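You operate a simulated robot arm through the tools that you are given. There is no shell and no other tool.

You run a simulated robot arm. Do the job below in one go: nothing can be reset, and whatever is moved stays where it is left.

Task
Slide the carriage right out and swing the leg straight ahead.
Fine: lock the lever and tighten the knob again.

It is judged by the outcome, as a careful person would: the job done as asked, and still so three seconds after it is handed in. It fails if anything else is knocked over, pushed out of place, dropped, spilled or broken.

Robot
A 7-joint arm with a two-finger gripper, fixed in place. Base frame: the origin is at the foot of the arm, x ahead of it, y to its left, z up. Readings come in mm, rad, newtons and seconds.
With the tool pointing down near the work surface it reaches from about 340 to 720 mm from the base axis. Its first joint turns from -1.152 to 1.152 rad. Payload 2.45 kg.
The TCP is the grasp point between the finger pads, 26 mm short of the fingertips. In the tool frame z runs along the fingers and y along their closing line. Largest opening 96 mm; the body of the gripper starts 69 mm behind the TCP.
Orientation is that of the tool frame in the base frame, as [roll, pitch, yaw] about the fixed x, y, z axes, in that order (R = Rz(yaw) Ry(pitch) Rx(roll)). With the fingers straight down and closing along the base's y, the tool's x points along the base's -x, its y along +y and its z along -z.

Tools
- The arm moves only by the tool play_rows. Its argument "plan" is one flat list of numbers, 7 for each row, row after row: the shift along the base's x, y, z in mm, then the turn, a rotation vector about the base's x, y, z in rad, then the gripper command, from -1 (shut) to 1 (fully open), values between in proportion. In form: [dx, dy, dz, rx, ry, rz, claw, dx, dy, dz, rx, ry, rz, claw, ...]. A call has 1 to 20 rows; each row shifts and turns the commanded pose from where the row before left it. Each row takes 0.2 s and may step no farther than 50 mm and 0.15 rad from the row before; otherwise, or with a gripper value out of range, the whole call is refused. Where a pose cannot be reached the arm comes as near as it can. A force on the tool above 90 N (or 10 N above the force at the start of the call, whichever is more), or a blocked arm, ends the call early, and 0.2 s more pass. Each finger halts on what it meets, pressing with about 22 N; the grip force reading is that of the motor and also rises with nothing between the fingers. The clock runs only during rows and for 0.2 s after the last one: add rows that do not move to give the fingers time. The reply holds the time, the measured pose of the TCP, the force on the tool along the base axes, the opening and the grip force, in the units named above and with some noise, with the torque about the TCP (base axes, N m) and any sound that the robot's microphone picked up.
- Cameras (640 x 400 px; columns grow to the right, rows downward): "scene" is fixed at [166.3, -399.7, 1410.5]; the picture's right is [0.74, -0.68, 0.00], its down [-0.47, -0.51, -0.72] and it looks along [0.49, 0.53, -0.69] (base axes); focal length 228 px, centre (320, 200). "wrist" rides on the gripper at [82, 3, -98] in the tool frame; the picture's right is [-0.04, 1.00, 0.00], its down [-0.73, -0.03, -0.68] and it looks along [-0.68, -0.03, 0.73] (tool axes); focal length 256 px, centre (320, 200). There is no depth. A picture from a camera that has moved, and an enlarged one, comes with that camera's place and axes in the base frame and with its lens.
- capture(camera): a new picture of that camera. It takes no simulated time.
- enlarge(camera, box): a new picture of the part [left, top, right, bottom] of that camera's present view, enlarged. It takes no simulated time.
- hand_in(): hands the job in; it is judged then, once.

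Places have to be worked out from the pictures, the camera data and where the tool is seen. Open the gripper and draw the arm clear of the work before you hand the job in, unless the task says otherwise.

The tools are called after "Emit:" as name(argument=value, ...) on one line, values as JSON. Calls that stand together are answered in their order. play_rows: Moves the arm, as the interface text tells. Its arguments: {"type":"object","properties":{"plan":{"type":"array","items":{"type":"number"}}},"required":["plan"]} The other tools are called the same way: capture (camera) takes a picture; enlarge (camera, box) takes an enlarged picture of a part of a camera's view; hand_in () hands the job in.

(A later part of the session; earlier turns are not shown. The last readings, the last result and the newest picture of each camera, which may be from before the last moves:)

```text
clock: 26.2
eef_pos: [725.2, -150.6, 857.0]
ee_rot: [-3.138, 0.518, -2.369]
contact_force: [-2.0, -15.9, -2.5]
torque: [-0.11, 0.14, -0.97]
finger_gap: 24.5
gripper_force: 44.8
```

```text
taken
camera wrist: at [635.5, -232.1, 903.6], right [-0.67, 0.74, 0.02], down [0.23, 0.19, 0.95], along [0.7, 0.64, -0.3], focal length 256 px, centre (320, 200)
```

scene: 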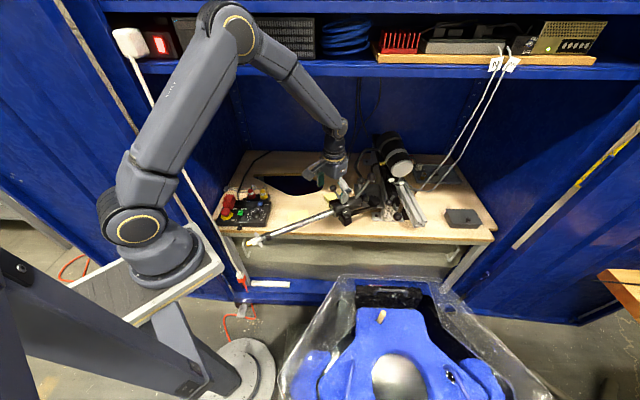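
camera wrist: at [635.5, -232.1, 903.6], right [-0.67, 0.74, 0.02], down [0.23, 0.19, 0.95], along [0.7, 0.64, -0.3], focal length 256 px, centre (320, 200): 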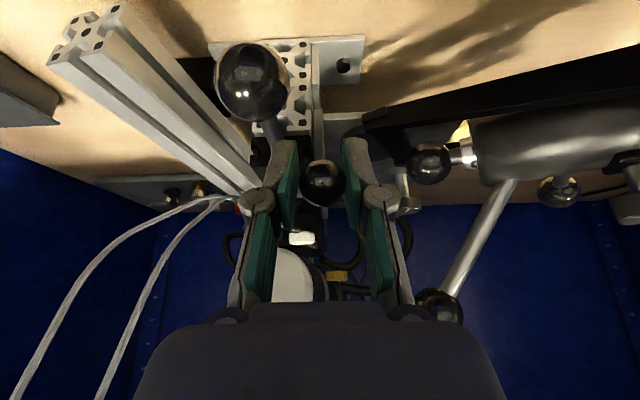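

The lever ball is gripped; it currently points about 30° left of straight out, and the lever resisted the slight push to the clockwise side. I try a small counter‑clockwise turn (seen from above), i.e. the ball toward −y, following the arc.

Emit:
play_rows(plan=[1, -3.9, 0, 0, 0, 0, -1, 1, -3.9, 0, 0, 0, 0.03, -1, 1.2, -3.8, 0, 0, 0, 0.05, -1, 0, 0, 0, 0, 0, 0, -1])

```text
clock: 27.2
eef_pos: [727.7, -159.8, 857.2]
ee_rot: [3.141, 0.517, -2.284]
contact_force: [-11.3, -15.0, -0.6]
torque: [-0.63, 0.73, -0.48]
finger_gap: 22.1
gripper_force: 45.2
```

Emit:
capture(camera="wrist")

Emit:
enlarge(camera="wrist", box=[240, 100, 420, 260])

```text
taken
camera wrist: at [646.1, -248.5, 903.1], right [-0.73, 0.68, 0.02], down [0.22, 0.21, 0.95], along [0.64, 0.7, -0.3], focal length 256 px, centre (320, 200)
```

wrist: 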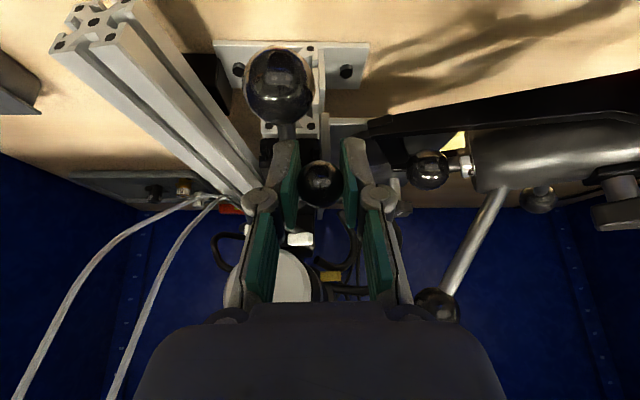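

```text
2.50 times, centred on (330, 180) of wrist
camera zoom: at [646.1, -248.5, 903.1], right [-0.73, 0.68, 0.02], down [0.22, 0.21, 0.95], along [0.64, 0.7, -0.3], focal length 640 px, centre (295, 250)
```

zoom: 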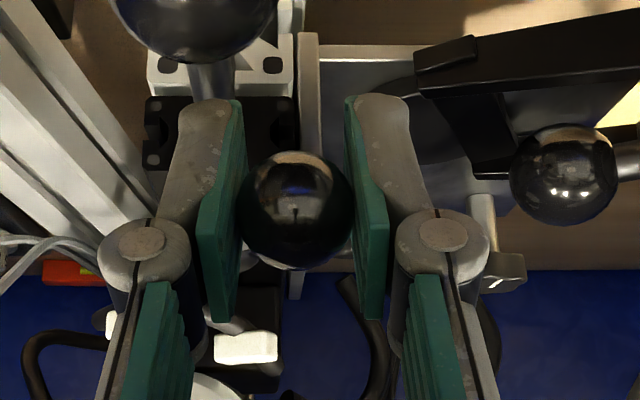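

The lever has turned about 9° counter‑clockwise with the ball still gripped and without much resistance. I continue along the arc in that direction.

Emit:
play_rows(plan=[3.0, -5.7, 0, 0, 0, 0.11, -1, 4.1, -6.2, 0, 0, 0, 0.12, -1, 0, 0, 0, 0, 0, 0, -1])

Emit:
enlarge(camera="wrist", box=[220, 60, 420, 260])

```text
clock: 28.0
eef_pos: [719.9, -162.5, 857.3]
ee_rot: [-3.14, 0.53, -2.052]
contact_force: [25.3, 5.5, -14.6]
torque: [-0.05, -0.06, -0.42]
finger_gap: 22.0
gripper_force: 45.0
out of reach, approached as far as the arm can: row 2
```

```text
2.00 times, centred on (320, 160) of wrist
camera zoom: at [659.8, -267.7, 901.7], right [-0.87, 0.49, 0.02], down [0.16, 0.25, 0.96], along [0.47, 0.84, -0.29], focal length 512 px, centre (320, 280)
```

zoom: 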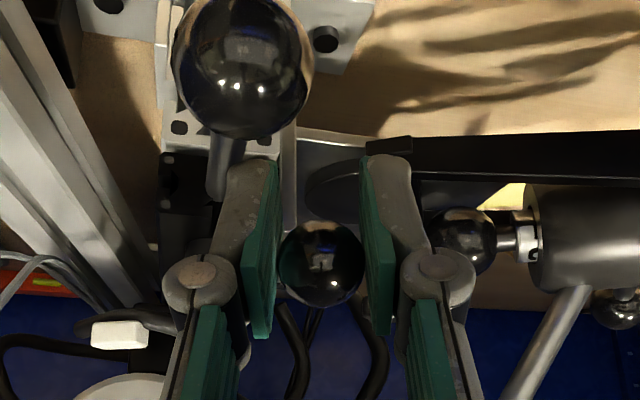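

Row 2 was out of reach because of my added yaw, so the hand was dragged back relative to the ball. I relieve the load, open the fingers, raise up clear and look at where the lever stands now.

Emit:
play_rows(plan=[4, 5, 0, 0, 0, -0.1, -1, 0, 0, 0, 0, 0, -0.1, 0.3, 0, 0, 0, 0, 0, 0, 0.3, 0, 0, 0, 0, 0, 0, 0.3, 0, 0, 20, 0, 0, -0.1, 0.3, 0, 0, 20, 0, 0, 0, 0.3, -15, -15, 10, 0, 0, 0, 0.3, -20, -20, 0, 0, 0, 0, 0.3, 0, 0, 0, 0, 0, 0, 0.3])

Emit:
capture(camera="wrist")

Emit:
enlarge(camera="wrist", box=[250, 120, 410, 280])

```text
clock: 30.0
eef_pos: [684.7, -198.2, 907.6]
ee_rot: [3.14, 0.524, -2.353]
contact_force: [-0.8, 0.2, -0.5]
torque: [0.01, 0.01, 0.03]
finger_gap: 62.3
gripper_force: 0.1
```

```text
taken
camera wrist: at [597.1, -280.4, 952.5], right [-0.68, 0.73, 0.02], down [0.23, 0.19, 0.95], along [0.69, 0.66, -0.3], focal length 256 px, centre (320, 200)
```

wrist: 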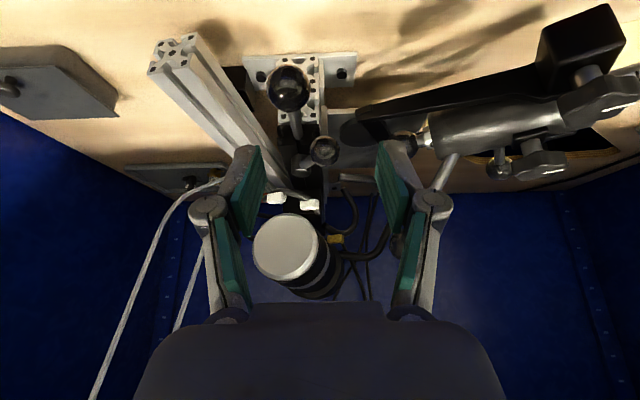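

```text
2.50 times, centred on (330, 200) of wrist
camera zoom: at [597.1, -280.4, 952.5], right [-0.68, 0.73, 0.02], down [0.23, 0.19, 0.95], along [0.69, 0.66, -0.3], focal length 640 px, centre (295, 200)
```

zoom: 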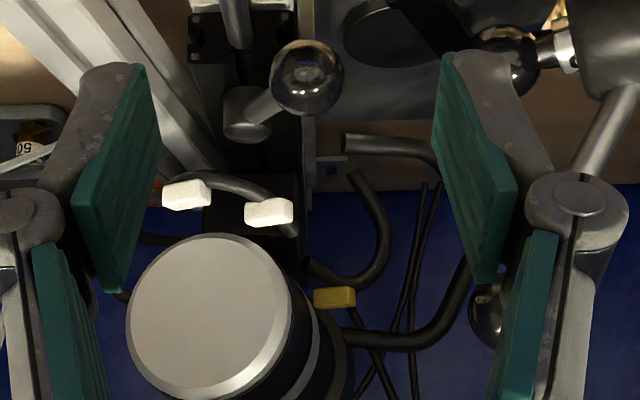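

The lever is essentially still at its original angle (ball ≈[728,-148,853], hub ≈[781,-131,842]). I check the hub closely for any lock/unlock mark before trying again with a better-reaching posture.

Emit:
enlarge(camera="wrist", box=[280, 120, 350, 190])

Emit:
enlarge(camera="wrist", box=[270, 60, 350, 130])

```text
5.71 times, centred on (315, 155) of wrist
camera zoom: at [597.1, -280.4, 952.5], right [-0.68, 0.73, 0.02], down [0.23, 0.19, 0.95], along [0.69, 0.66, -0.3], focal length 1463 px, centre (349, 457)
```

zoom: 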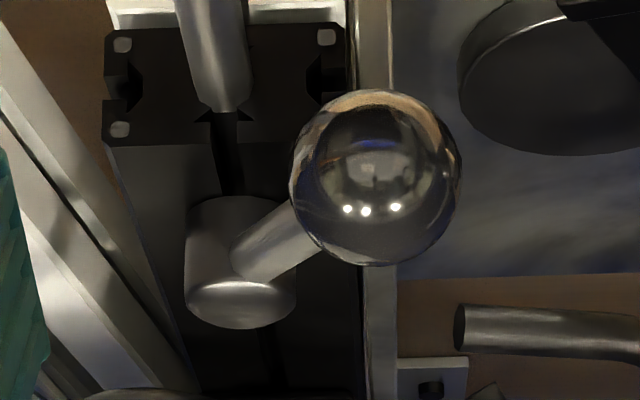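

```text
5.71 times, centred on (310, 95) of wrist
camera zoom: at [597.1, -280.4, 952.5], right [-0.68, 0.73, 0.02], down [0.23, 0.19, 0.95], along [0.69, 0.66, -0.3], focal length 1463 px, centre (377, 800)
```

zoom: 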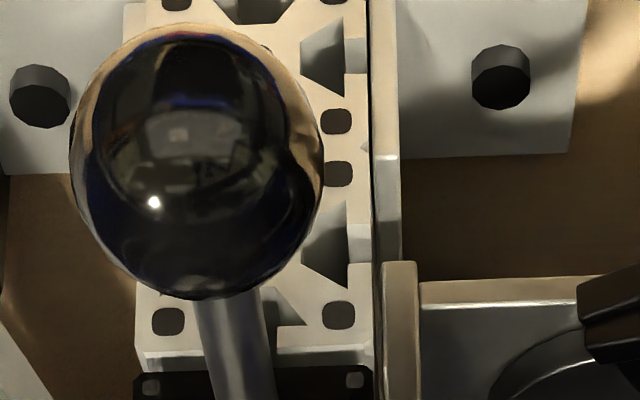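

The hub is a vertical clamp pin on the black bar; the lever swings horizontally. I turn the tool so it leans along +x (better reach), narrow the opening to ~40 mm, and come down around the lever's ball.

Emit:
play_rows(plan=[-5, 10, 0, 0, 0, -0.13, -0.17, -5, 10, 0, 0, 0, -0.13, -0.17, -3, 10, 0, 0, 0, -0.13, -0.17, 0, 10, 0, 0, 0, -0.13, -0.17, 0, 10, -5, 0, 0, -0.13, -0.17, 5, 0, -5, 0, 0, -0.135, -0.17, 20, 0, -5, 0, 0, 0, -0.17, 20, 0, 0, 0, 0, 0, -0.17, 0, 0, 0, 0, 0, 0, -0.17])

Emit:
capture(camera="wrist")

```text
clock: 32.0
eef_pos: [715.9, -147.6, 890.9]
ee_rot: [-3.141, 0.518, -3.14]
contact_force: [-0.1, 0.7, 0.3]
torque: [0.02, 0.0, 0.01]
finger_gap: 39.7
gripper_force: 0.1
```

```text
taken
camera wrist: at [596.9, -144.4, 936.8], right [0.03, 1.0, 0.02], down [0.3, -0.03, 0.95], along [0.95, -0.03, -0.3], focal length 256 px, centre (320, 200)
```

wrist: 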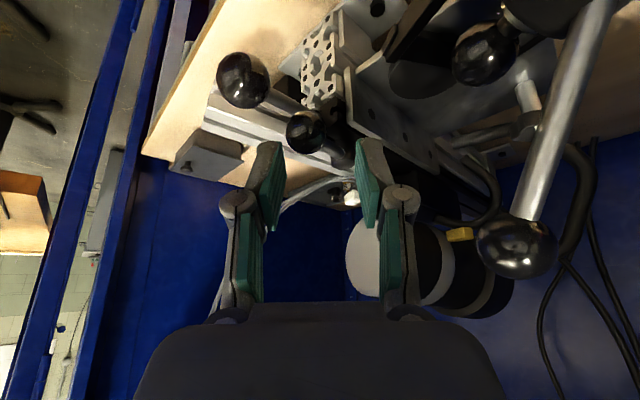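

The lever ball is at about [726,-154,854]. I shift to it, descend to z≈864 and close.

Emit:
play_rows(plan=[6, -6.5, -9, 0, 0, 0, -0.17, 0, 0, -9, 0, 0, 0, -0.17, 0, 0, -9, 0, 0, 0, -0.17, 0, 0, 0, 0, 0, 0, -0.17, 0, 0, 0, 0, 0, 0, -1, 0, 0, 0, 0, 0, 0, -1, 0, 0, 0, 0, 0, 0, -1])

Emit:
capture(camera="wrist")

```text
clock: 33.6
eef_pos: [720.9, -150.2, 863.9]
ee_rot: [3.137, 0.516, -3.136]
contact_force: [-16.1, 9.9, 7.0]
torque: [0.15, 0.35, 1.04]
finger_gap: 23.0
gripper_force: 45.8
```

```text
taken
camera wrist: at [601.3, -149.1, 909.9], right [0.03, 1.0, 0.02], down [0.3, -0.03, 0.95], along [0.95, -0.02, -0.3], focal length 256 px, centre (320, 200)
```

wrist: 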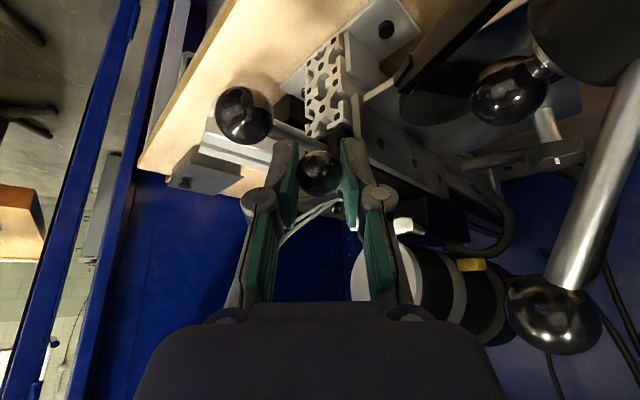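

The ball is gripped at y≈-150. Now a measured counter‑clockwise push in three 4 mm steps.

Emit:
play_rows(plan=[1, -3.9, 0, 0, 0, 0, -1, 0, 0, 0, 0, 0, 0, -1])

Emit:
play_rows(plan=[1, -3.9, 0, 0, 0, 0, -1, 1, -3.9, 0, 0, 0, 0, -1, 0, 0, 0, 0, 0, 0, -1])

```text
clock: 34.2
eef_pos: [721.6, -151.8, 862.0]
ee_rot: [3.135, 0.514, -3.137]
contact_force: [-17.6, 22.7, 0.6]
torque: [0.58, -0.12, 1.78]
finger_gap: 23.0
gripper_force: 44.8
```

```text
clock: 35.0
eef_pos: [724.2, -160.9, 861.5]
ee_rot: [3.132, 0.508, -3.135]
contact_force: [-12.1, 24.7, -13.0]
torque: [0.65, -0.19, 1.71]
finger_gap: 24.5
gripper_force: 45.0
```

The lever now turns counter‑clockwise with a steady ~25 N resistance (9 mm so far). I continue along the arc in small steps with a slight matching yaw.

Emit:
play_rows(plan=[4.3, -5.3, 0, 0, 0, 0.05, -1, 4.4, -6.0, 0, 0, 0, 0.05, -1, 5.1, -5.3, 0, 0, 0, 0.05, -1, 0, 0, 0, 0, 0, 0, -1])

Emit:
capture(camera="wrist")

```text
clock: 36.0
eef_pos: [735.7, -185.0, 858.3]
ee_rot: [3.141, 0.507, -2.993]
contact_force: [-15.7, -8.3, -25.2]
torque: [-0.05, 0.83, 0.47]
finger_gap: 22.4
gripper_force: 44.8
```

```text
taken
camera wrist: at [616.2, -199.8, 906.3], right [-0.11, 0.99, 0.02], down [0.31, 0.02, 0.95], along [0.94, 0.11, -0.31], focal length 256 px, centre (320, 200)
```

wrist: 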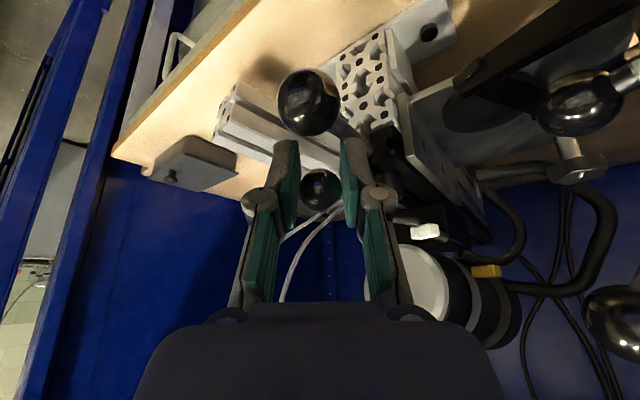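

Emit:
enlarge(camera="wrist", box=[240, 80, 420, 260])

Emit:
enlarge(camera="scene", box=[340, 140, 450, 240])

```text
2.22 times, centred on (330, 170) of wrist
camera zoom: at [616.2, -199.8, 906.3], right [-0.11, 0.99, 0.02], down [0.31, 0.02, 0.95], along [0.94, 0.11, -0.31], focal length 569 px, centre (298, 267)
```

zoom: 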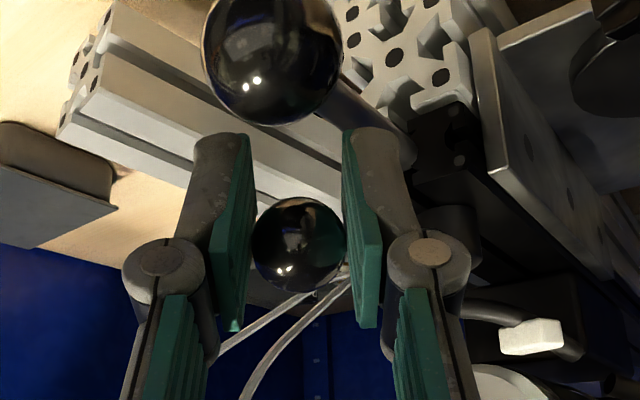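

```text
4.00 times, centred on (395, 190) of scene
camera zoom: at [166.5, -400.1, 1410.3], right [0.74, -0.68, 0.0], down [-0.47, -0.51, -0.72], along [0.49, 0.53, -0.69], focal length 910 px, centre (20, 240)
```

zoom: 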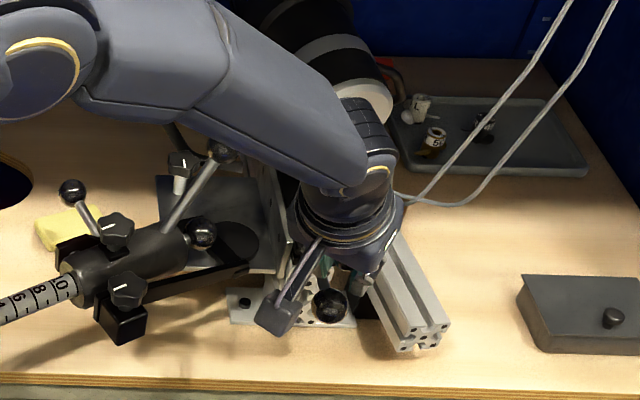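

The lever has now swung roughly 45° counter‑clockwise, and the ball is slipping toward the pad edge with the rod against a finger. I let go, lift clear, and look at the lever's new angle before testing the carriage.

Emit:
play_rows(plan=[0, 0, 0, 0, 0, 0, 0, 0, 0, 0, 0, 0, 0, 0, 0, 0, 20, 0, 0, 0, 0, 0, 0, 20, 0, 0, 0, 0, -20, -10, 10, 0, 0, 0.13, 0, -25, -20, 0, 0, 0, 0.13, 0, -20, -20, 0, 0, 0, 0.13, 0.3, -5, -15, 0, 0, 0, 0.13, 0.3, 0, 0, 0, 0, 0, 0.1, 0.3, 0, 0, 0, 0, 0, 0, 0.3])

Emit:
capture(camera="wrist")

Emit:
enlarge(camera="wrist", box=[250, 100, 410, 260])

```text
clock: 38.2
eef_pos: [670.7, -245.2, 914.8]
ee_rot: [-3.141, 0.523, -2.37]
contact_force: [0.3, 0.3, -0.4]
torque: [-0.02, -0.06, -0.02]
finger_gap: 62.2
gripper_force: 0.0
```

```text
taken
camera wrist: at [582.1, -328.3, 960.7], right [-0.67, 0.74, 0.02], down [0.23, 0.19, 0.95], along [0.7, 0.65, -0.3], focal length 256 px, centre (320, 200)
```

wrist: 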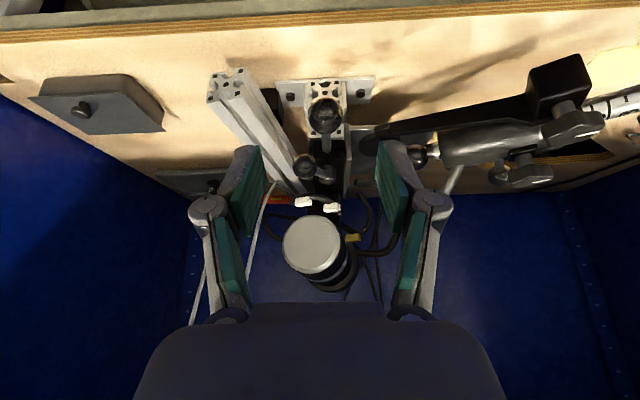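

```text
2.50 times, centred on (330, 180) of wrist
camera zoom: at [582.1, -328.3, 960.7], right [-0.67, 0.74, 0.02], down [0.23, 0.19, 0.95], along [0.7, 0.65, -0.3], focal length 640 px, centre (295, 250)
```

zoom: 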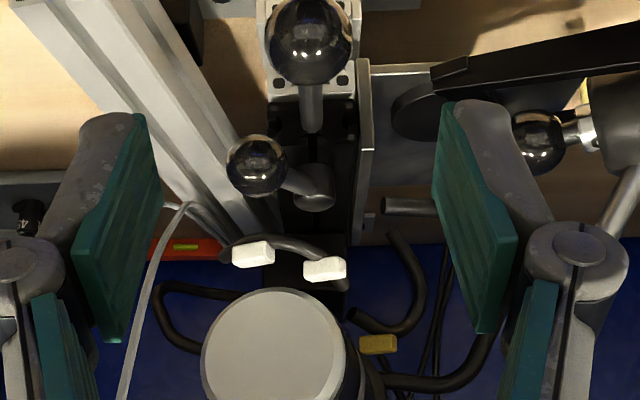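

The lever now points to the other side of straight-out (rotated ~50° CCW). I drop down in front of the handle ball, grasp it again and test-pull the carriage.

Emit:
play_rows(plan=[0, 0, -35, 0, 0, 0, 0.3, 0, 0, -35, 0, 0, 0, 0.3, 0, 0, -24, 0, 0, 0, 0.3, 18, 18, 0, 0, 0, 0, 0.3, 18, 18, 0, 0, 0, 0, 0.3, 17, 17, 0, 0, 0, 0, 0.3, 0, 0, 0, 0, 0, 0, -1, 0, 0, 0, 0, 0, 0, -1, 0, 0, 0, 0, 0, 0, -1, 0, 0, 0, 0, 0, 0, -1])

Emit:
play_rows(plan=[-3, -3, 0, 0, 0, 0, -1, -3, -3, 0, 0, 0, 0, -1, 0, 0, 0, 0, 0, 0, -1])

```text
clock: 40.4
eef_pos: [721.4, -193.0, 821.3]
ee_rot: [3.134, 0.521, -2.368]
contact_force: [-19.4, 12.9, 5.4]
torque: [-0.08, 0.08, -0.01]
finger_gap: 30.1
gripper_force: 44.8
```

```text
clock: 41.2
eef_pos: [714.2, -197.1, 821.4]
ee_rot: [3.137, 0.522, -2.369]
contact_force: [-11.7, 17.7, 2.5]
torque: [0.63, -0.64, 0.12]
finger_gap: 29.8
gripper_force: 45.3
```

The carriage now slides freely (only ~4 N along the rail). I correct the slight sideways offset and draw it out in gentle steps while watching force.

Emit:
play_rows(plan=[-2.8, 2.8, 0, 0, 0, 0, -1, -7, -7, 0, 0, 0, 0, -1, -7, -7, 0, 0, 0, 0, -1, -7, -7, 0, 0, 0, 0, -1, -7, -7, 0, 0, 0, 0, -1, 0, 0, 0, 0, 0, 0, -1])

Emit:
capture(camera="wrist")

Emit:
capture(camera="scene")

```text
clock: 42.6
eef_pos: [685.0, -228.2, 821.1]
ee_rot: [-3.139, 0.518, -2.37]
contact_force: [0.7, -7.1, -11.0]
torque: [0.49, -0.5, 0.02]
finger_gap: 29.9
gripper_force: 45.3
```

```text
taken
camera wrist: at [595.9, -309.2, 866.8], right [-0.67, 0.74, 0.02], down [0.24, 0.19, 0.95], along [0.7, 0.64, -0.3], focal length 256 px, centre (320, 200)
```

wrist: 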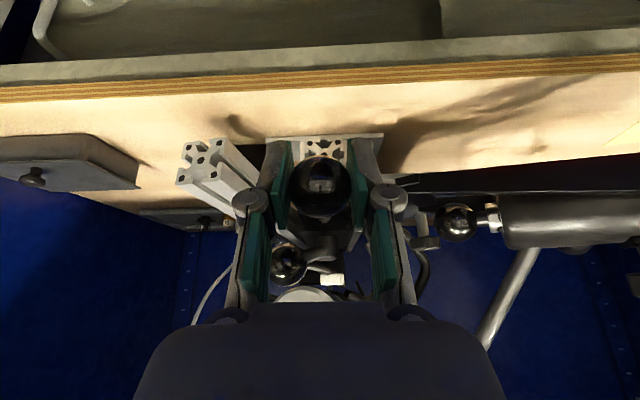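

```text
taken
```

scene: 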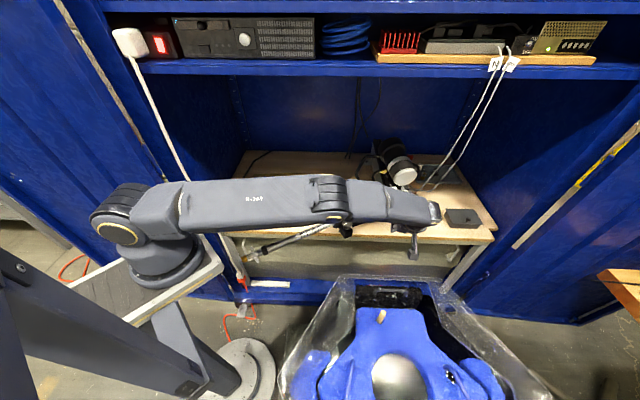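

The whole carriage with the leg moves together, smoothly. I continue pulling out.

Emit:
play_rows(plan=[-7, -7, 0.5, 0, 0, 0, -1, -7, -7, 0, 0, 0, 0, -1, -7, -7, 0, 0, 0, 0, -1, -7, -7, 0, 0, 0, 0, -1, 0, 0, 0, 0, 0, 0, -1])

Emit:
play_rows(plan=[-7, -7, 0, 0, 0, 0, -1, -7, -7, 0, 0, 0, 0, -1, -7, -7, 0, 0, 0, 0, -1, 0, 0, 0, 0, 0, 0, -1])

```text
clock: 43.8
eef_pos: [655.6, -255.6, 820.3]
ee_rot: [-3.138, 0.52, -2.37]
contact_force: [9.3, -14.3, -16.8]
torque: [0.21, -0.19, 0.12]
finger_gap: 30.2
gripper_force: 45.0
```

```text
clock: 44.8
eef_pos: [635.4, -275.9, 821.2]
ee_rot: [-3.14, 0.521, -2.371]
contact_force: [10.2, -14.5, -12.6]
torque: [0.64, -0.51, -0.14]
finger_gap: 30.1
gripper_force: 44.9
```

Emit:
play_rows(plan=[-5, -9, 0, 0, 0, 0, -1, -7, -7, 0, 0, 0, 0, -1, -7, -7, 0, 0, 0, 0, -1, 0, 0, 0, 0, 0, 0, -1])

Emit:
capture(camera="wrist")

Emit:
capture(camera="scene")

```text
clock: 45.8
eef_pos: [615.9, -295.4, 821.4]
ee_rot: [3.138, 0.521, -2.372]
contact_force: [-7.6, 5.3, -1.4]
torque: [0.86, -0.58, -0.04]
finger_gap: 30.1
gripper_force: 45.0
```

```text
taken
camera wrist: at [527.5, -378.7, 867.0], right [-0.67, 0.74, 0.02], down [0.24, 0.18, 0.95], along [0.7, 0.65, -0.3], focal length 256 px, centre (320, 200)
```

wrist: 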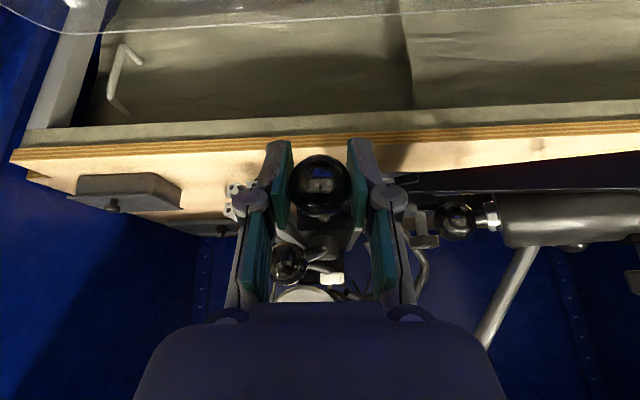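

```text
taken
```

scene: 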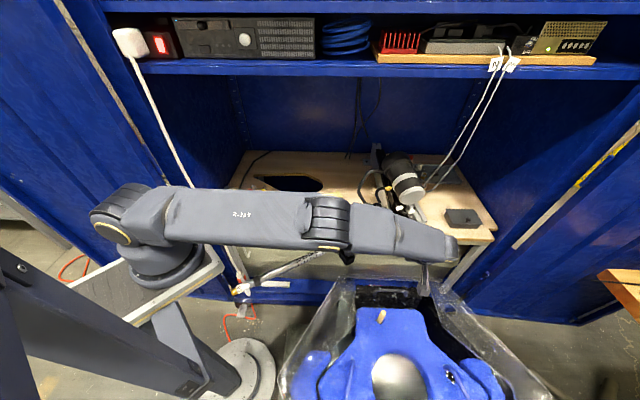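

Still free (almost no force along the rail) after about 147 mm of travel. I continue in smaller steps watching for the end stop.

Emit:
play_rows(plan=[-5, -5, 0, 0, 0, 0, -1, -5, -5, 0, 0, 0, 0, -1, -5, -5, 0, 0, 0, 0, -1, 0, 0, 0, 0, 0, 0, -1])

Emit:
play_rows(plan=[-5, -5, 0, 0, 0, 0, -1, -5, -5, 0, 0, 0, 0, -1, 0, 0, 0, 0, 0, 0, -1])

```text
clock: 46.8
eef_pos: [601.4, -311.0, 821.7]
ee_rot: [3.138, 0.52, -2.371]
contact_force: [-10.5, 7.8, -2.7]
torque: [0.78, -0.71, 0.1]
finger_gap: 29.8
gripper_force: 45.4
```

```text
clock: 47.6
eef_pos: [590.8, -321.3, 822.1]
ee_rot: [3.137, 0.522, -2.369]
contact_force: [-11.2, 15.5, 1.2]
torque: [0.18, -0.25, 0.03]
finger_gap: 30.3
gripper_force: 45.0
```

Emit:
enlarge(camera="scene", box=[160, 220, 480, 400])

Emit:
capture(camera="wrist")

```text
2.00 times, centred on (320, 310) of scene
camera zoom: at [166.0, -399.3, 1410.6], right [0.74, -0.68, 0.0], down [-0.47, -0.51, -0.72], along [0.49, 0.53, -0.69], focal length 455 px, centre (320, -20)
```

zoom: 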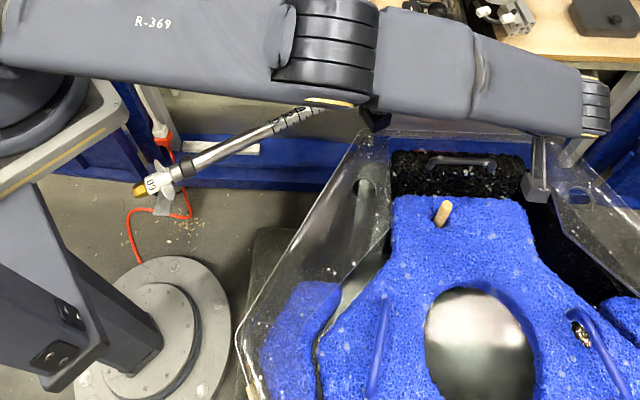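

```text
taken
camera wrist: at [503.1, -403.0, 866.9], right [-0.67, 0.74, 0.02], down [0.24, 0.19, 0.95], along [0.7, 0.65, -0.3], focal length 256 px, centre (320, 200)
```

wrist: 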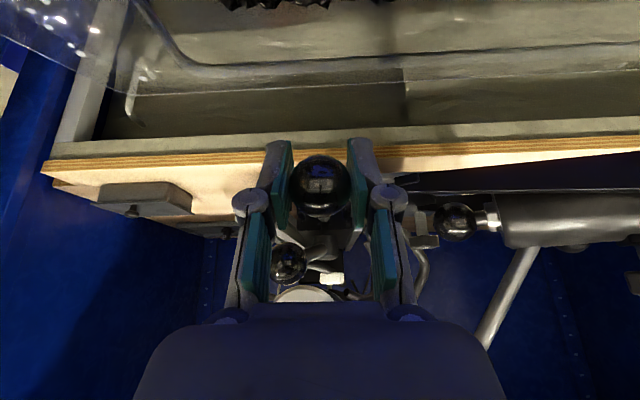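

The leg's tip and the bin below are clear (bin rim ≈ z 742, my fingertips ≈ 795). I keep drawing the carriage out, with a small sideways correction.

Emit:
play_rows(plan=[-6.5, -3.5, 0, 0, 0, 0, -1, -5, -5, 0, 0, 0, 0, -1, -5, -5, 0, 0, 0, 0, -1, 0, 0, 0, 0, 0, 0, -1])

Emit:
play_rows(plan=[-5, -5, 0, 0, 0, 0, -1, -5, -5, 0, 0, 0, 0, -1, 0, 0, 0, 0, 0, 0, -1])

```text
clock: 48.6
eef_pos: [575.5, -336.5, 821.5]
ee_rot: [-3.139, 0.521, -2.371]
contact_force: [-5.0, 2.2, 3.8]
torque: [0.39, -0.43, 0.07]
finger_gap: 30.1
gripper_force: 44.4
```

```text
clock: 49.4
eef_pos: [566.6, -345.8, 822.2]
ee_rot: [-3.141, 0.521, -2.372]
contact_force: [2.6, -0.9, -3.9]
torque: [0.45, -0.41, -0.08]
finger_gap: 29.9
gripper_force: 44.9
```

Emit:
enlarge(camera="scene", box=[120, 220, 440, 400])

Emit:
capture(camera="wrist")

```text
2.00 times, centred on (280, 310) of scene
camera zoom: at [166.4, -399.8, 1410.4], right [0.74, -0.68, 0.0], down [-0.47, -0.51, -0.72], along [0.49, 0.53, -0.69], focal length 455 px, centre (400, -20)
```

zoom: 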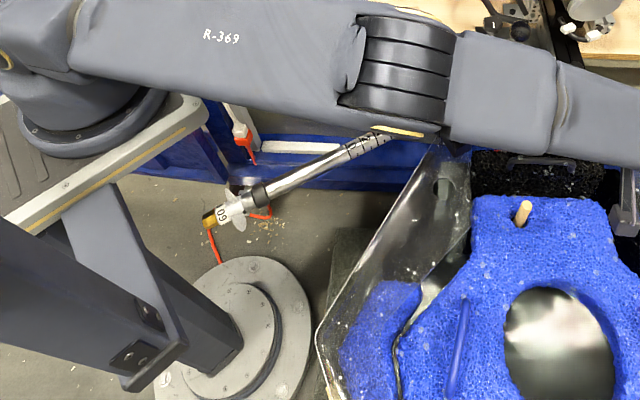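

```text
taken
camera wrist: at [477.4, -427.9, 867.1], right [-0.67, 0.74, 0.02], down [0.24, 0.19, 0.95], along [0.7, 0.64, -0.3], focal length 256 px, centre (320, 200)
```

wrist: 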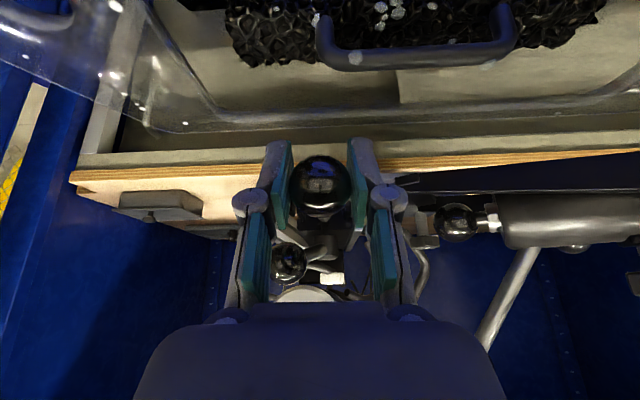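

Everything still clears (handle of the tray below at z≈752). I continue slowly toward the end stop.

Emit:
play_rows(plan=[-5, -5, 0, 0, 0, 0, -1, -5, -5, 0, 0, 0, 0, -1, 0, 0, 0, 0, 0, 0, -1])

Emit:
play_rows(plan=[-5, -5, 0, 0, 0, 0, -1, -5, -5, 0, 0, 0, 0, -1, 0, 0, 0, 0, 0, 0, -1])

```text
clock: 50.2
eef_pos: [556.0, -356.0, 820.9]
ee_rot: [-3.139, 0.52, -2.371]
contact_force: [7.3, -4.6, -2.9]
torque: [0.25, -0.4, 0.04]
finger_gap: 30.3
gripper_force: 45.3
```

```text
clock: 51.0
eef_pos: [544.9, -365.9, 820.9]
ee_rot: [-3.139, 0.52, -2.371]
contact_force: [13.1, -14.3, -9.8]
torque: [0.64, -0.65, -0.03]
finger_gap: 30.0
gripper_force: 45.1
```

Still no stop after ~247 mm. I go on a little further with a sideways correction.

Emit:
play_rows(plan=[-3, -7, 0, 0, 0, 0, -1, -5, -5, 0, 0, 0, 0, -1, 0, 0, 0, 0, 0, 0, -1])

Emit:
play_rows(plan=[-5, -5, 0, 0, 0, 0, -1, -3, -3, 0, 0, 0, 0, -1, 0, 0, 0, 0, 0, 0, -1])

```text
clock: 51.8
eef_pos: [539.0, -374.3, 822.0]
ee_rot: [3.132, 0.523, -2.369]
contact_force: [-12.1, 14.7, 12.0]
torque: [0.66, -0.3, 0.18]
finger_gap: 30.1
gripper_force: 44.8
```

```text
clock: 52.6
eef_pos: [528.7, -384.0, 820.9]
ee_rot: [3.13, 0.523, -2.368]
contact_force: [-15.2, 22.0, 5.8]
torque: [0.42, -0.37, -0.07]
finger_gap: 30.2
gripper_force: 44.7
```

271 mm out and still free. I release and step back to look at how far the bar now overhangs and what is left of its travel.

Emit:
play_rows(plan=[-1, 2, 0, 0, 0, 0, 0.3, 0, 0, 0, 0, 0, 0, 0.3, 0, 0, 0, 0, 0, 0, 0.3, -10, -10, 0, 0, 0, 0, 0.3, -15, -15, 15, 0, 0, 0, 0.3, -5, -5, 35, 0, 0, 0, 0.3, 0, 0, 35, 0, 0, 0, 0.3, 0, 0, 35, 0, 0, 0, 0.3, 0, 0, 0, 0, 0, 0, 0.3])

Emit:
capture(camera="wrist")

Emit:
capture(camera="scene")

```text
clock: 54.6
eef_pos: [499.8, -413.4, 941.8]
ee_rot: [-3.141, 0.523, -2.371]
contact_force: [0.2, 0.5, 0.8]
torque: [0.03, 0.0, 0.03]
finger_gap: 62.4
gripper_force: 0.0
```

```text
taken
camera wrist: at [411.8, -495.6, 986.7], right [-0.67, 0.74, 0.02], down [0.23, 0.19, 0.95], along [0.7, 0.65, -0.3], focal length 256 px, centre (320, 200)
```

wrist: 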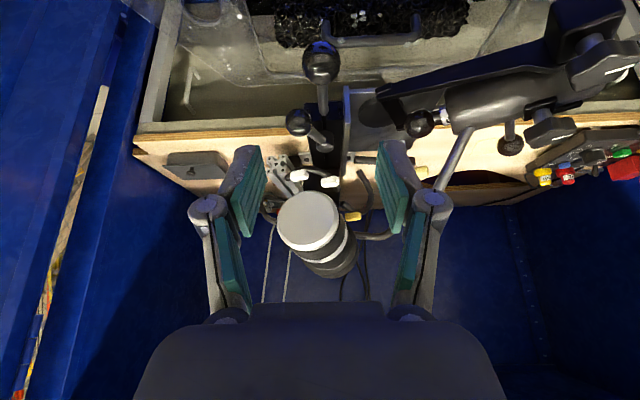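

```text
taken
```

scene: 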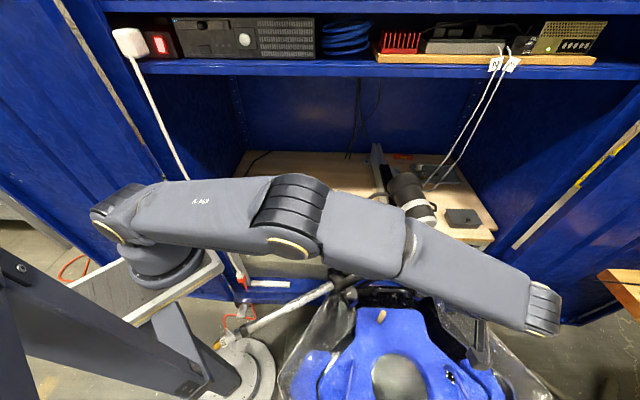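

Emit:
enlarge(camera="wrist", box=[230, 60, 450, 280])

Emit:
enlarge(camera="scene", box=[340, 130, 460, 230])

```text
1.82 times, centred on (340, 170) of wrist
camera zoom: at [411.8, -495.6, 986.7], right [-0.67, 0.74, 0.02], down [0.23, 0.19, 0.95], along [0.7, 0.65, -0.3], focal length 465 px, centre (284, 254)
```

zoom: 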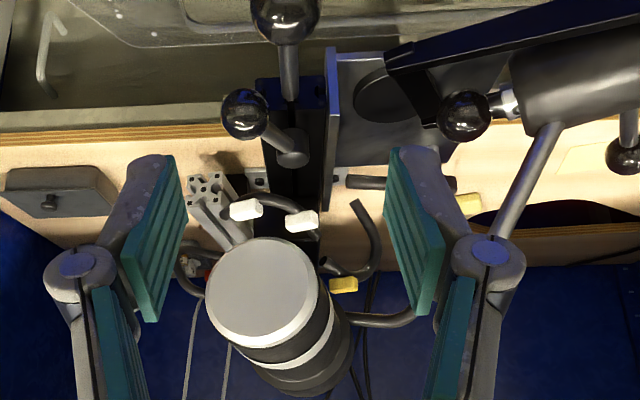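

```text
4.00 times, centred on (400, 180) of scene
camera zoom: at [166.3, -399.7, 1410.5], right [0.74, -0.68, 0.0], down [-0.47, -0.51, -0.72], along [0.49, 0.53, -0.69], focal length 910 px, centre (0, 280)
```

zoom: 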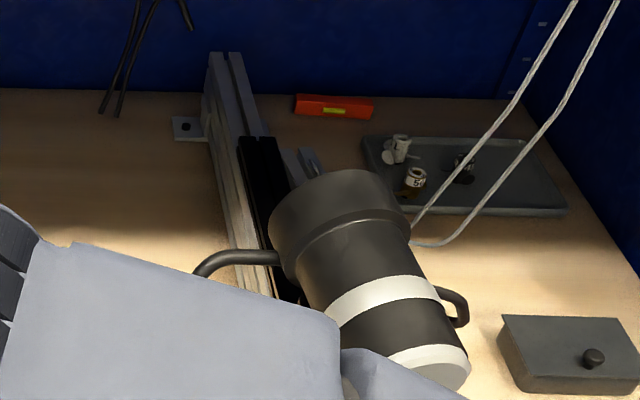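

The bar still overlaps the rail by over 200 mm, so it may travel further, but the leg's tip is getting near the camera's support boom on the left. I check that area closely before going on.

Emit:
enlarge(camera="scene", box=[0, 220, 290, 400])

Emit:
enlarge(camera="scene", box=[150, 290, 290, 390])

```text
2.21 times, centred on (145, 310) of scene
camera zoom: at [166.3, -399.7, 1410.5], right [0.74, -0.68, 0.0], down [-0.47, -0.51, -0.72], along [0.49, 0.53, -0.69], focal length 502 px, centre (706, -43)
```

zoom: 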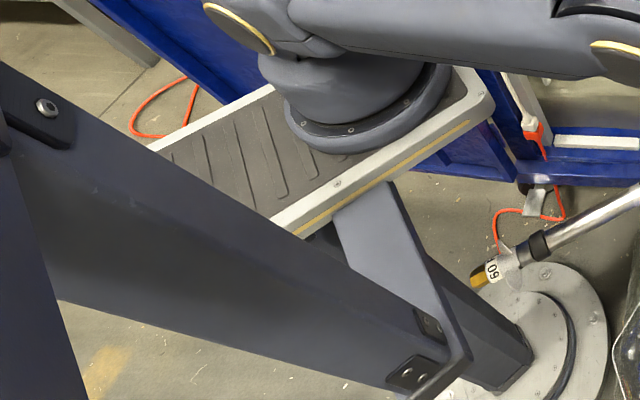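

```text
4.00 times, centred on (220, 340) of scene
camera zoom: at [166.3, -399.7, 1410.5], right [0.74, -0.68, 0.0], down [-0.47, -0.51, -0.72], along [0.49, 0.53, -0.69], focal length 910 px, centre (720, -360)
```

zoom: 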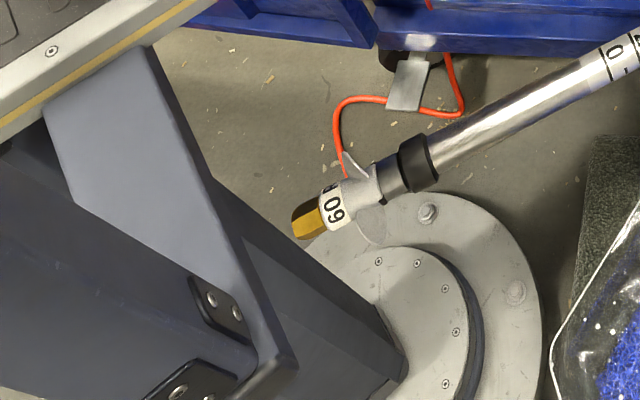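

The boom and pillar are well left of the leg's line, but to keep the leg's sweep small I'll push the free carriage back in by ~150 mm, swing the leg there, and pull it fully out afterwards. I go back to the handle ball and grip it.

Emit:
play_rows(plan=[0, 0, -40, 0, 0, 0, 0.3, 0, 0, -40, 0, 0, 0, 0.3, 0, 0, -40.5, 0, 0, 0, 0.3, 14, 14, 0, 0, 0, 0, 0.3, 14, 15.5, 0, 0, 0, 0, 0.3, 0, 0, 0, 0, 0, 0, -1, 0, 0, 0, 0, 0, 0, -1, 0, 0, 0, 0, 0, 0, -1, 0, 0, 0, 0, 0, 0, -1])

Emit:
play_rows(plan=[7, 7, 0, 0, 0, 0, -1, 7, 7, 0, 0, 0, 0, -1, 7, 7, 0, 0, 0, 0, -1, 7, 7, 0, 0, 0, 0, -1, 7, 7, 0, 0, 0, 0, -1, 0, 0, 0, 0, 0, 0, -1])

```text
clock: 56.6
eef_pos: [528.1, -383.8, 822.0]
ee_rot: [-3.138, 0.521, -2.368]
contact_force: [15.0, -10.4, -5.7]
torque: [-0.25, 0.13, -0.11]
finger_gap: 30.4
gripper_force: 44.4
```

```text
clock: 58.0
eef_pos: [564.9, -347.7, 821.1]
ee_rot: [-3.141, 0.524, -2.368]
contact_force: [9.3, -1.6, 11.6]
torque: [-0.61, 0.7, -0.02]
finger_gap: 30.4
gripper_force: 45.2
```

The carriage pushes back easily. I continue inward another 100 mm.

Emit:
play_rows(plan=[7, 7, 0, 0, 0, 0, -1, 7, 7, 0, 0, 0, 0, -1, 7, 7, 0, 0, 0, 0, -1, 7, 7, 0, 0, 0, 0, -1, 7, 7, 0, 0, 0, 0, -1, 7, 7, 0, 0, 0, 0, -1, 7, 7, 0, 0, 0, 0, -1, 7, 7, 0, 0, 0, 0, -1, 7, 7, 0, 0, 0, 0, -1, 7, 7, 0, 0, 0, 0, -1, 0, 0, 0, 0, 0, 0, -1])

```text
clock: 60.4
eef_pos: [633.3, -279.2, 821.8]
ee_rot: [-3.14, 0.522, -2.369]
contact_force: [13.9, -9.8, 8.3]
torque: [-0.61, 0.52, 0.01]
finger_gap: 30.6
gripper_force: 45.3
```

The carriage is back at about 123 mm out. I let go, retreat, rise and turn to look along +x at the pivot plate and the post knob.

Emit:
play_rows(plan=[0, 0, 0, 0, 0, 0, 0.3, 0, 0, 0, 0, 0, 0, 0.3, 0, 0, 0, 0, 0, 0, 0.3, -15, -15, 0, 0, 0, 0, 0.3, -20, -15, 30, 0, 0, 0, 0.3, -10, 0, 40, 0, 0, -0.13, 0.3, -10, 15, 40, 0, 0, -0.13, 0.3, -5, 35, 30, 0, 0, -0.13, 0.3, -5, 40, 5, 0, 0, -0.13, 0.3, -5, 45, 0, 0, 0, -0.13, 0.3, -5, 45, 0, 0, 0, -0.13, 0.3, 5, 45, 0, 0, 0, 0, 0.3, 0, 15, -20, 0, 0, 0, 0.3, 0, 0, -20, 0, 0, 0, 0.3, 0, 0, 0, 0, 0, 0, 0.3])

Emit:
capture(camera="wrist")

Emit:
capture(camera="scene")

```text
clock: 63.6
eef_pos: [563.5, -68.6, 926.1]
ee_rot: [3.14, 0.521, 3.132]
contact_force: [0.6, 0.2, 0.6]
torque: [-0.02, -0.01, -0.02]
finger_gap: 62.1
gripper_force: 0.0
```

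```text
taken
camera wrist: at [442.4, -65.7, 971.1], right [0.04, 1.0, 0.02], down [0.3, -0.03, 0.95], along [0.95, -0.03, -0.3], focal length 256 px, centre (320, 200)
```

wrist: 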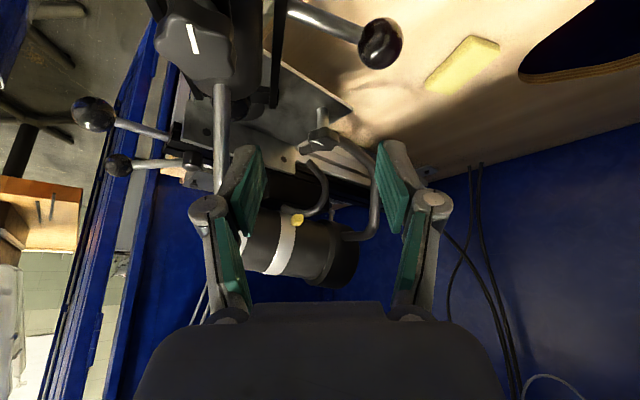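

```text
taken
```

scene: 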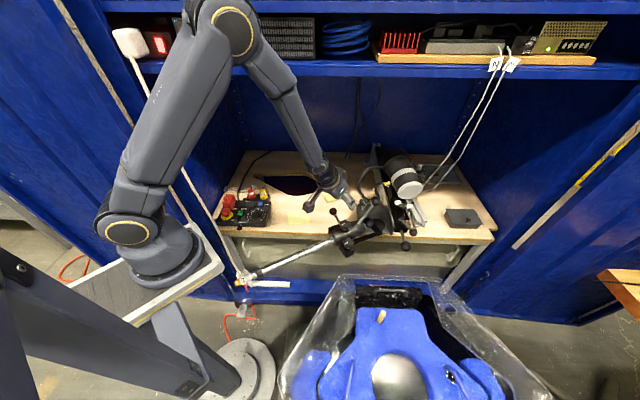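

Emit:
enlarge(camera="wrist", box=[260, 70, 400, 210])

Emit:
enlarge(camera="scene", box=[320, 170, 430, 260])

```text
2.86 times, centred on (330, 140) of wrist
camera zoom: at [442.4, -65.7, 971.1], right [0.04, 1.0, 0.02], down [0.3, -0.03, 0.95], along [0.95, -0.03, -0.3], focal length 731 px, centre (291, 371)
```

zoom: 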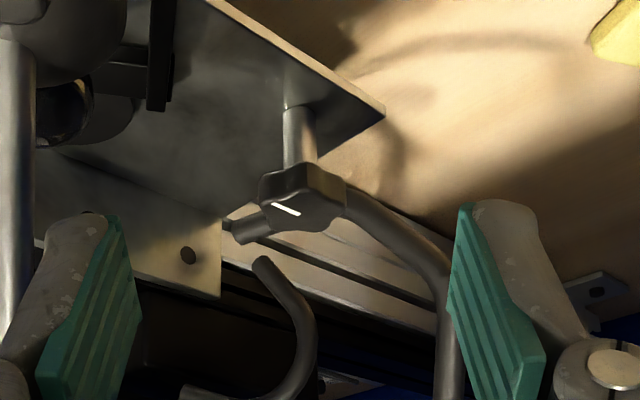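

```text
4.44 times, centred on (375, 215) of scene
camera zoom: at [166.3, -399.7, 1410.5], right [0.74, -0.68, 0.0], down [-0.47, -0.51, -0.72], along [0.49, 0.53, -0.69], focal length 1012 px, centre (76, 133)
```

zoom: 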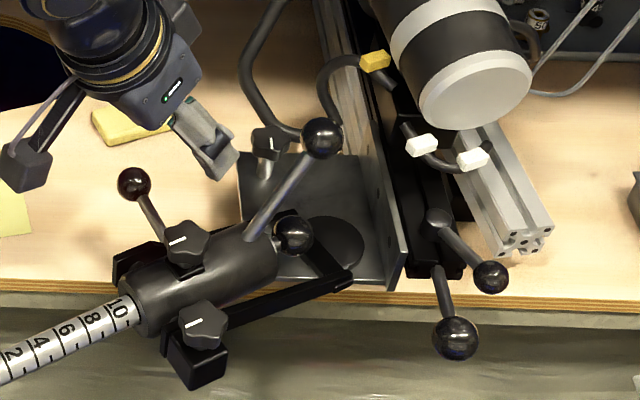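

I test whether the leg is locked: I move back over the tube (about 270 mm from the pivot, ≈[400,-97,825]), tool vertical, closing line across the tube.

Emit:
play_rows(plan=[-10, 0, 30, 0, 0.131, 0, 0.3, -25, -5, 0, 0, 0.131, 0, 0.3, -35, -5, 0, 0, 0.131, 0, 0.3, -40, -5, 0, 0, 0.128, 0, 0.3, -40, -5, 0, 0, 0, -0.13, 0.3, -14, -8, 0, 0, 0, -0.13, 0.3, 0, 0, -30, 0, 0, 0, 0.3, 0, 0, -25, 0, 0, 0, 0.3, 0, 0, 0, 0, 0, 0, 0.3])

Emit:
capture(camera="wrist")

Emit:
enlarge(camera="scene", box=[220, 150, 440, 300])

```text
clock: 65.6
eef_pos: [397.1, -95.4, 899.7]
ee_rot: [-3.139, 0.002, 2.873]
contact_force: [0.0, 0.5, 0.2]
torque: [0.01, 0.01, 0.03]
finger_gap: 62.4
gripper_force: 0.0
```

```text
taken
camera wrist: at [319.1, -71.5, 999.7], right [0.3, 0.95, 0.0], down [0.7, -0.22, 0.68], along [0.65, -0.21, -0.73], focal length 256 px, centre (320, 200)
```

wrist: 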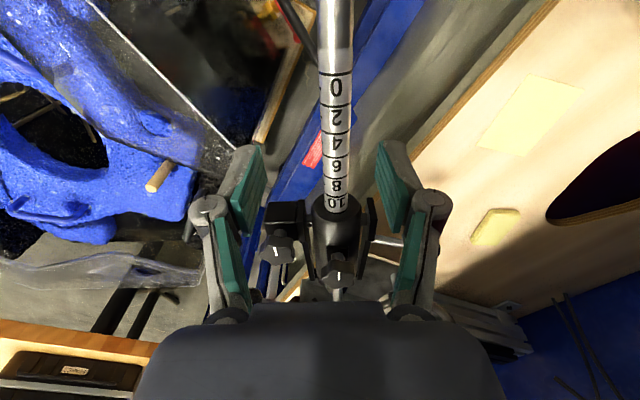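

```text
2.67 times, centred on (330, 225) of scene
camera zoom: at [166.3, -399.7, 1410.5], right [0.74, -0.68, 0.0], down [-0.47, -0.51, -0.72], along [0.49, 0.53, -0.69], focal length 607 px, centre (293, 133)
```

zoom: 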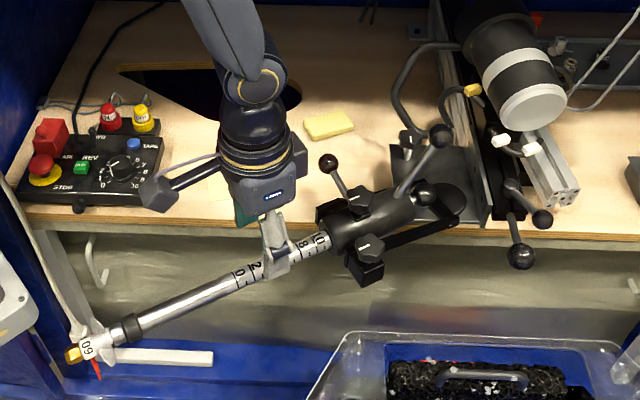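

The tube runs ~11 mm to the +y side of the tool. I shift, descend over it to z≈825 and close on it.

Emit:
play_rows(plan=[3.4, 10.9, 0, 0, 0, 0, 0.3, 0, 0, -25, 0, 0, 0, 0.3, 0, 0, -25, 0, 0, 0, 0.3, 0, 0, -25, 0, 0, 0, 0.3, 0, 0, 0, 0, 0, 0, -1, 0, 0, 0, 0, 0, 0, -1, 0, 0, 0, 0, 0, 0, -1, 0, 0, 0, 0, 0, 0, -1, 0, 0, 0, 0, 0, 0, -1])

Emit:
capture(camera="wrist")

```text
clock: 67.6
eef_pos: [401.4, -86.0, 827.5]
ee_rot: [-3.139, 0.001, 2.878]
contact_force: [2.7, 4.8, -7.4]
torque: [0.01, 0.05, 1.26]
finger_gap: 20.5
gripper_force: 45.6
```

```text
taken
camera wrist: at [323.8, -62.1, 925.3], right [0.3, 0.95, 0.0], down [0.7, -0.22, 0.68], along [0.65, -0.21, -0.73], focal length 256 px, centre (320, 200)
```

wrist: 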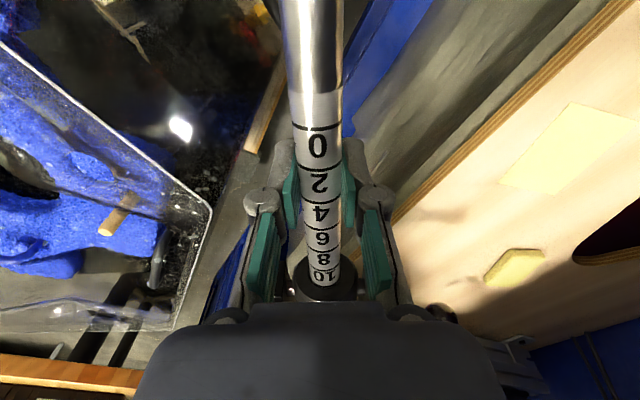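

The tube is gripped (20.5 mm). A small test push toward straight-ahead (−y) to see whether the leg is locked.

Emit:
play_rows(plan=[-0.8, -2.9, 0, 0, 0, 0.01, -1, -0.8, -2.9, 0, 0, 0, 0.01, -1, 0, 0, 0, 0, 0, 0, -1])

```text
clock: 68.4
eef_pos: [398.3, -91.0, 826.6]
ee_rot: [-3.139, -0.006, 2.892]
contact_force: [-17.5, 15.9, 20.6]
torque: [-0.03, -0.58, -1.06]
finger_gap: 20.7
gripper_force: 45.4
```

Emit:
play_rows(plan=[-1, -3.9, 0, 0, 0, 0.014, -1, -1, -3.9, 0, 0, 0, 0.014, -1, 0, 0, 0, 0, 0, 0, -1])

```text
clock: 69.2
eef_pos: [393.1, -98.7, 824.7]
ee_rot: [-3.136, -0.011, 2.924]
contact_force: [-19.7, 20.2, 1.0]
torque: [0.14, 0.06, -0.97]
finger_gap: 21.1
gripper_force: 44.8
```

The motion was the free carriage sliding (no force along the rail) while the leg itself resisted with ~28 N, so the leg is clamped. I relieve, release the tube, rise, and head for the post knob on the pivot plate, with the tool vertical.

Emit:
play_rows(plan=[-1.5, 2, 0, 0, 0, 0, -1, 0, 0, 0, 0, 0, 0, 0.3, 0, 0, 0, 0, 0, 0, 0.3, 0, 0, 0, 0, 0, 0, 0.3, 0, 0, 40, 0, 0, 0, 0.3, 0, 0, 45, 0, 0, -0.1, 0.3, 10, 20, 20, 0, 0, -0.13, 0.3, 30, 20, 0, 0, 0, -0.13, 0.3, 40, 10, 0, 0, 0, -0.13, 0.3, 40, 0, 0, 0, 0, -0.13, 0.3, 40, 0, 0, 0, 0, 0, 0.3, 0, 0, 0, 0, 0, 0, 0.3])

Emit:
capture(camera="wrist")

Emit:
enlarge(camera="scene", box=[300, 140, 440, 260])

```text
clock: 71.8
eef_pos: [557.7, -49.5, 931.2]
ee_rot: [-3.139, -0.002, 2.3]
contact_force: [-0.3, -0.7, -0.4]
torque: [0.0, -0.01, 0.01]
finger_gap: 62.3
gripper_force: 0.1
```

```text
taken
camera wrist: at [505.4, 13.8, 1030.7], right [0.77, 0.64, 0.0], down [0.47, -0.56, 0.68], along [0.43, -0.53, -0.73], focal length 256 px, centre (320, 200)
```

wrist: 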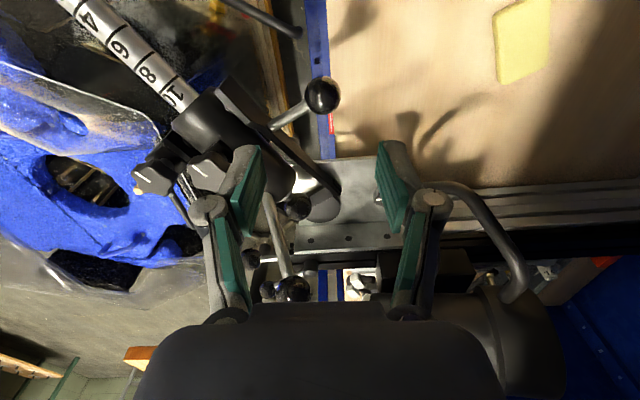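

```text
3.33 times, centred on (370, 200) of scene
camera zoom: at [166.3, -399.7, 1410.5], right [0.74, -0.68, 0.0], down [-0.47, -0.51, -0.72], along [0.49, 0.53, -0.69], focal length 759 px, centre (153, 200)
```

zoom: 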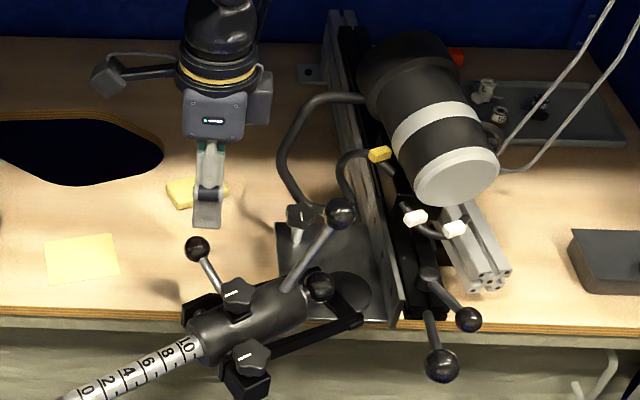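

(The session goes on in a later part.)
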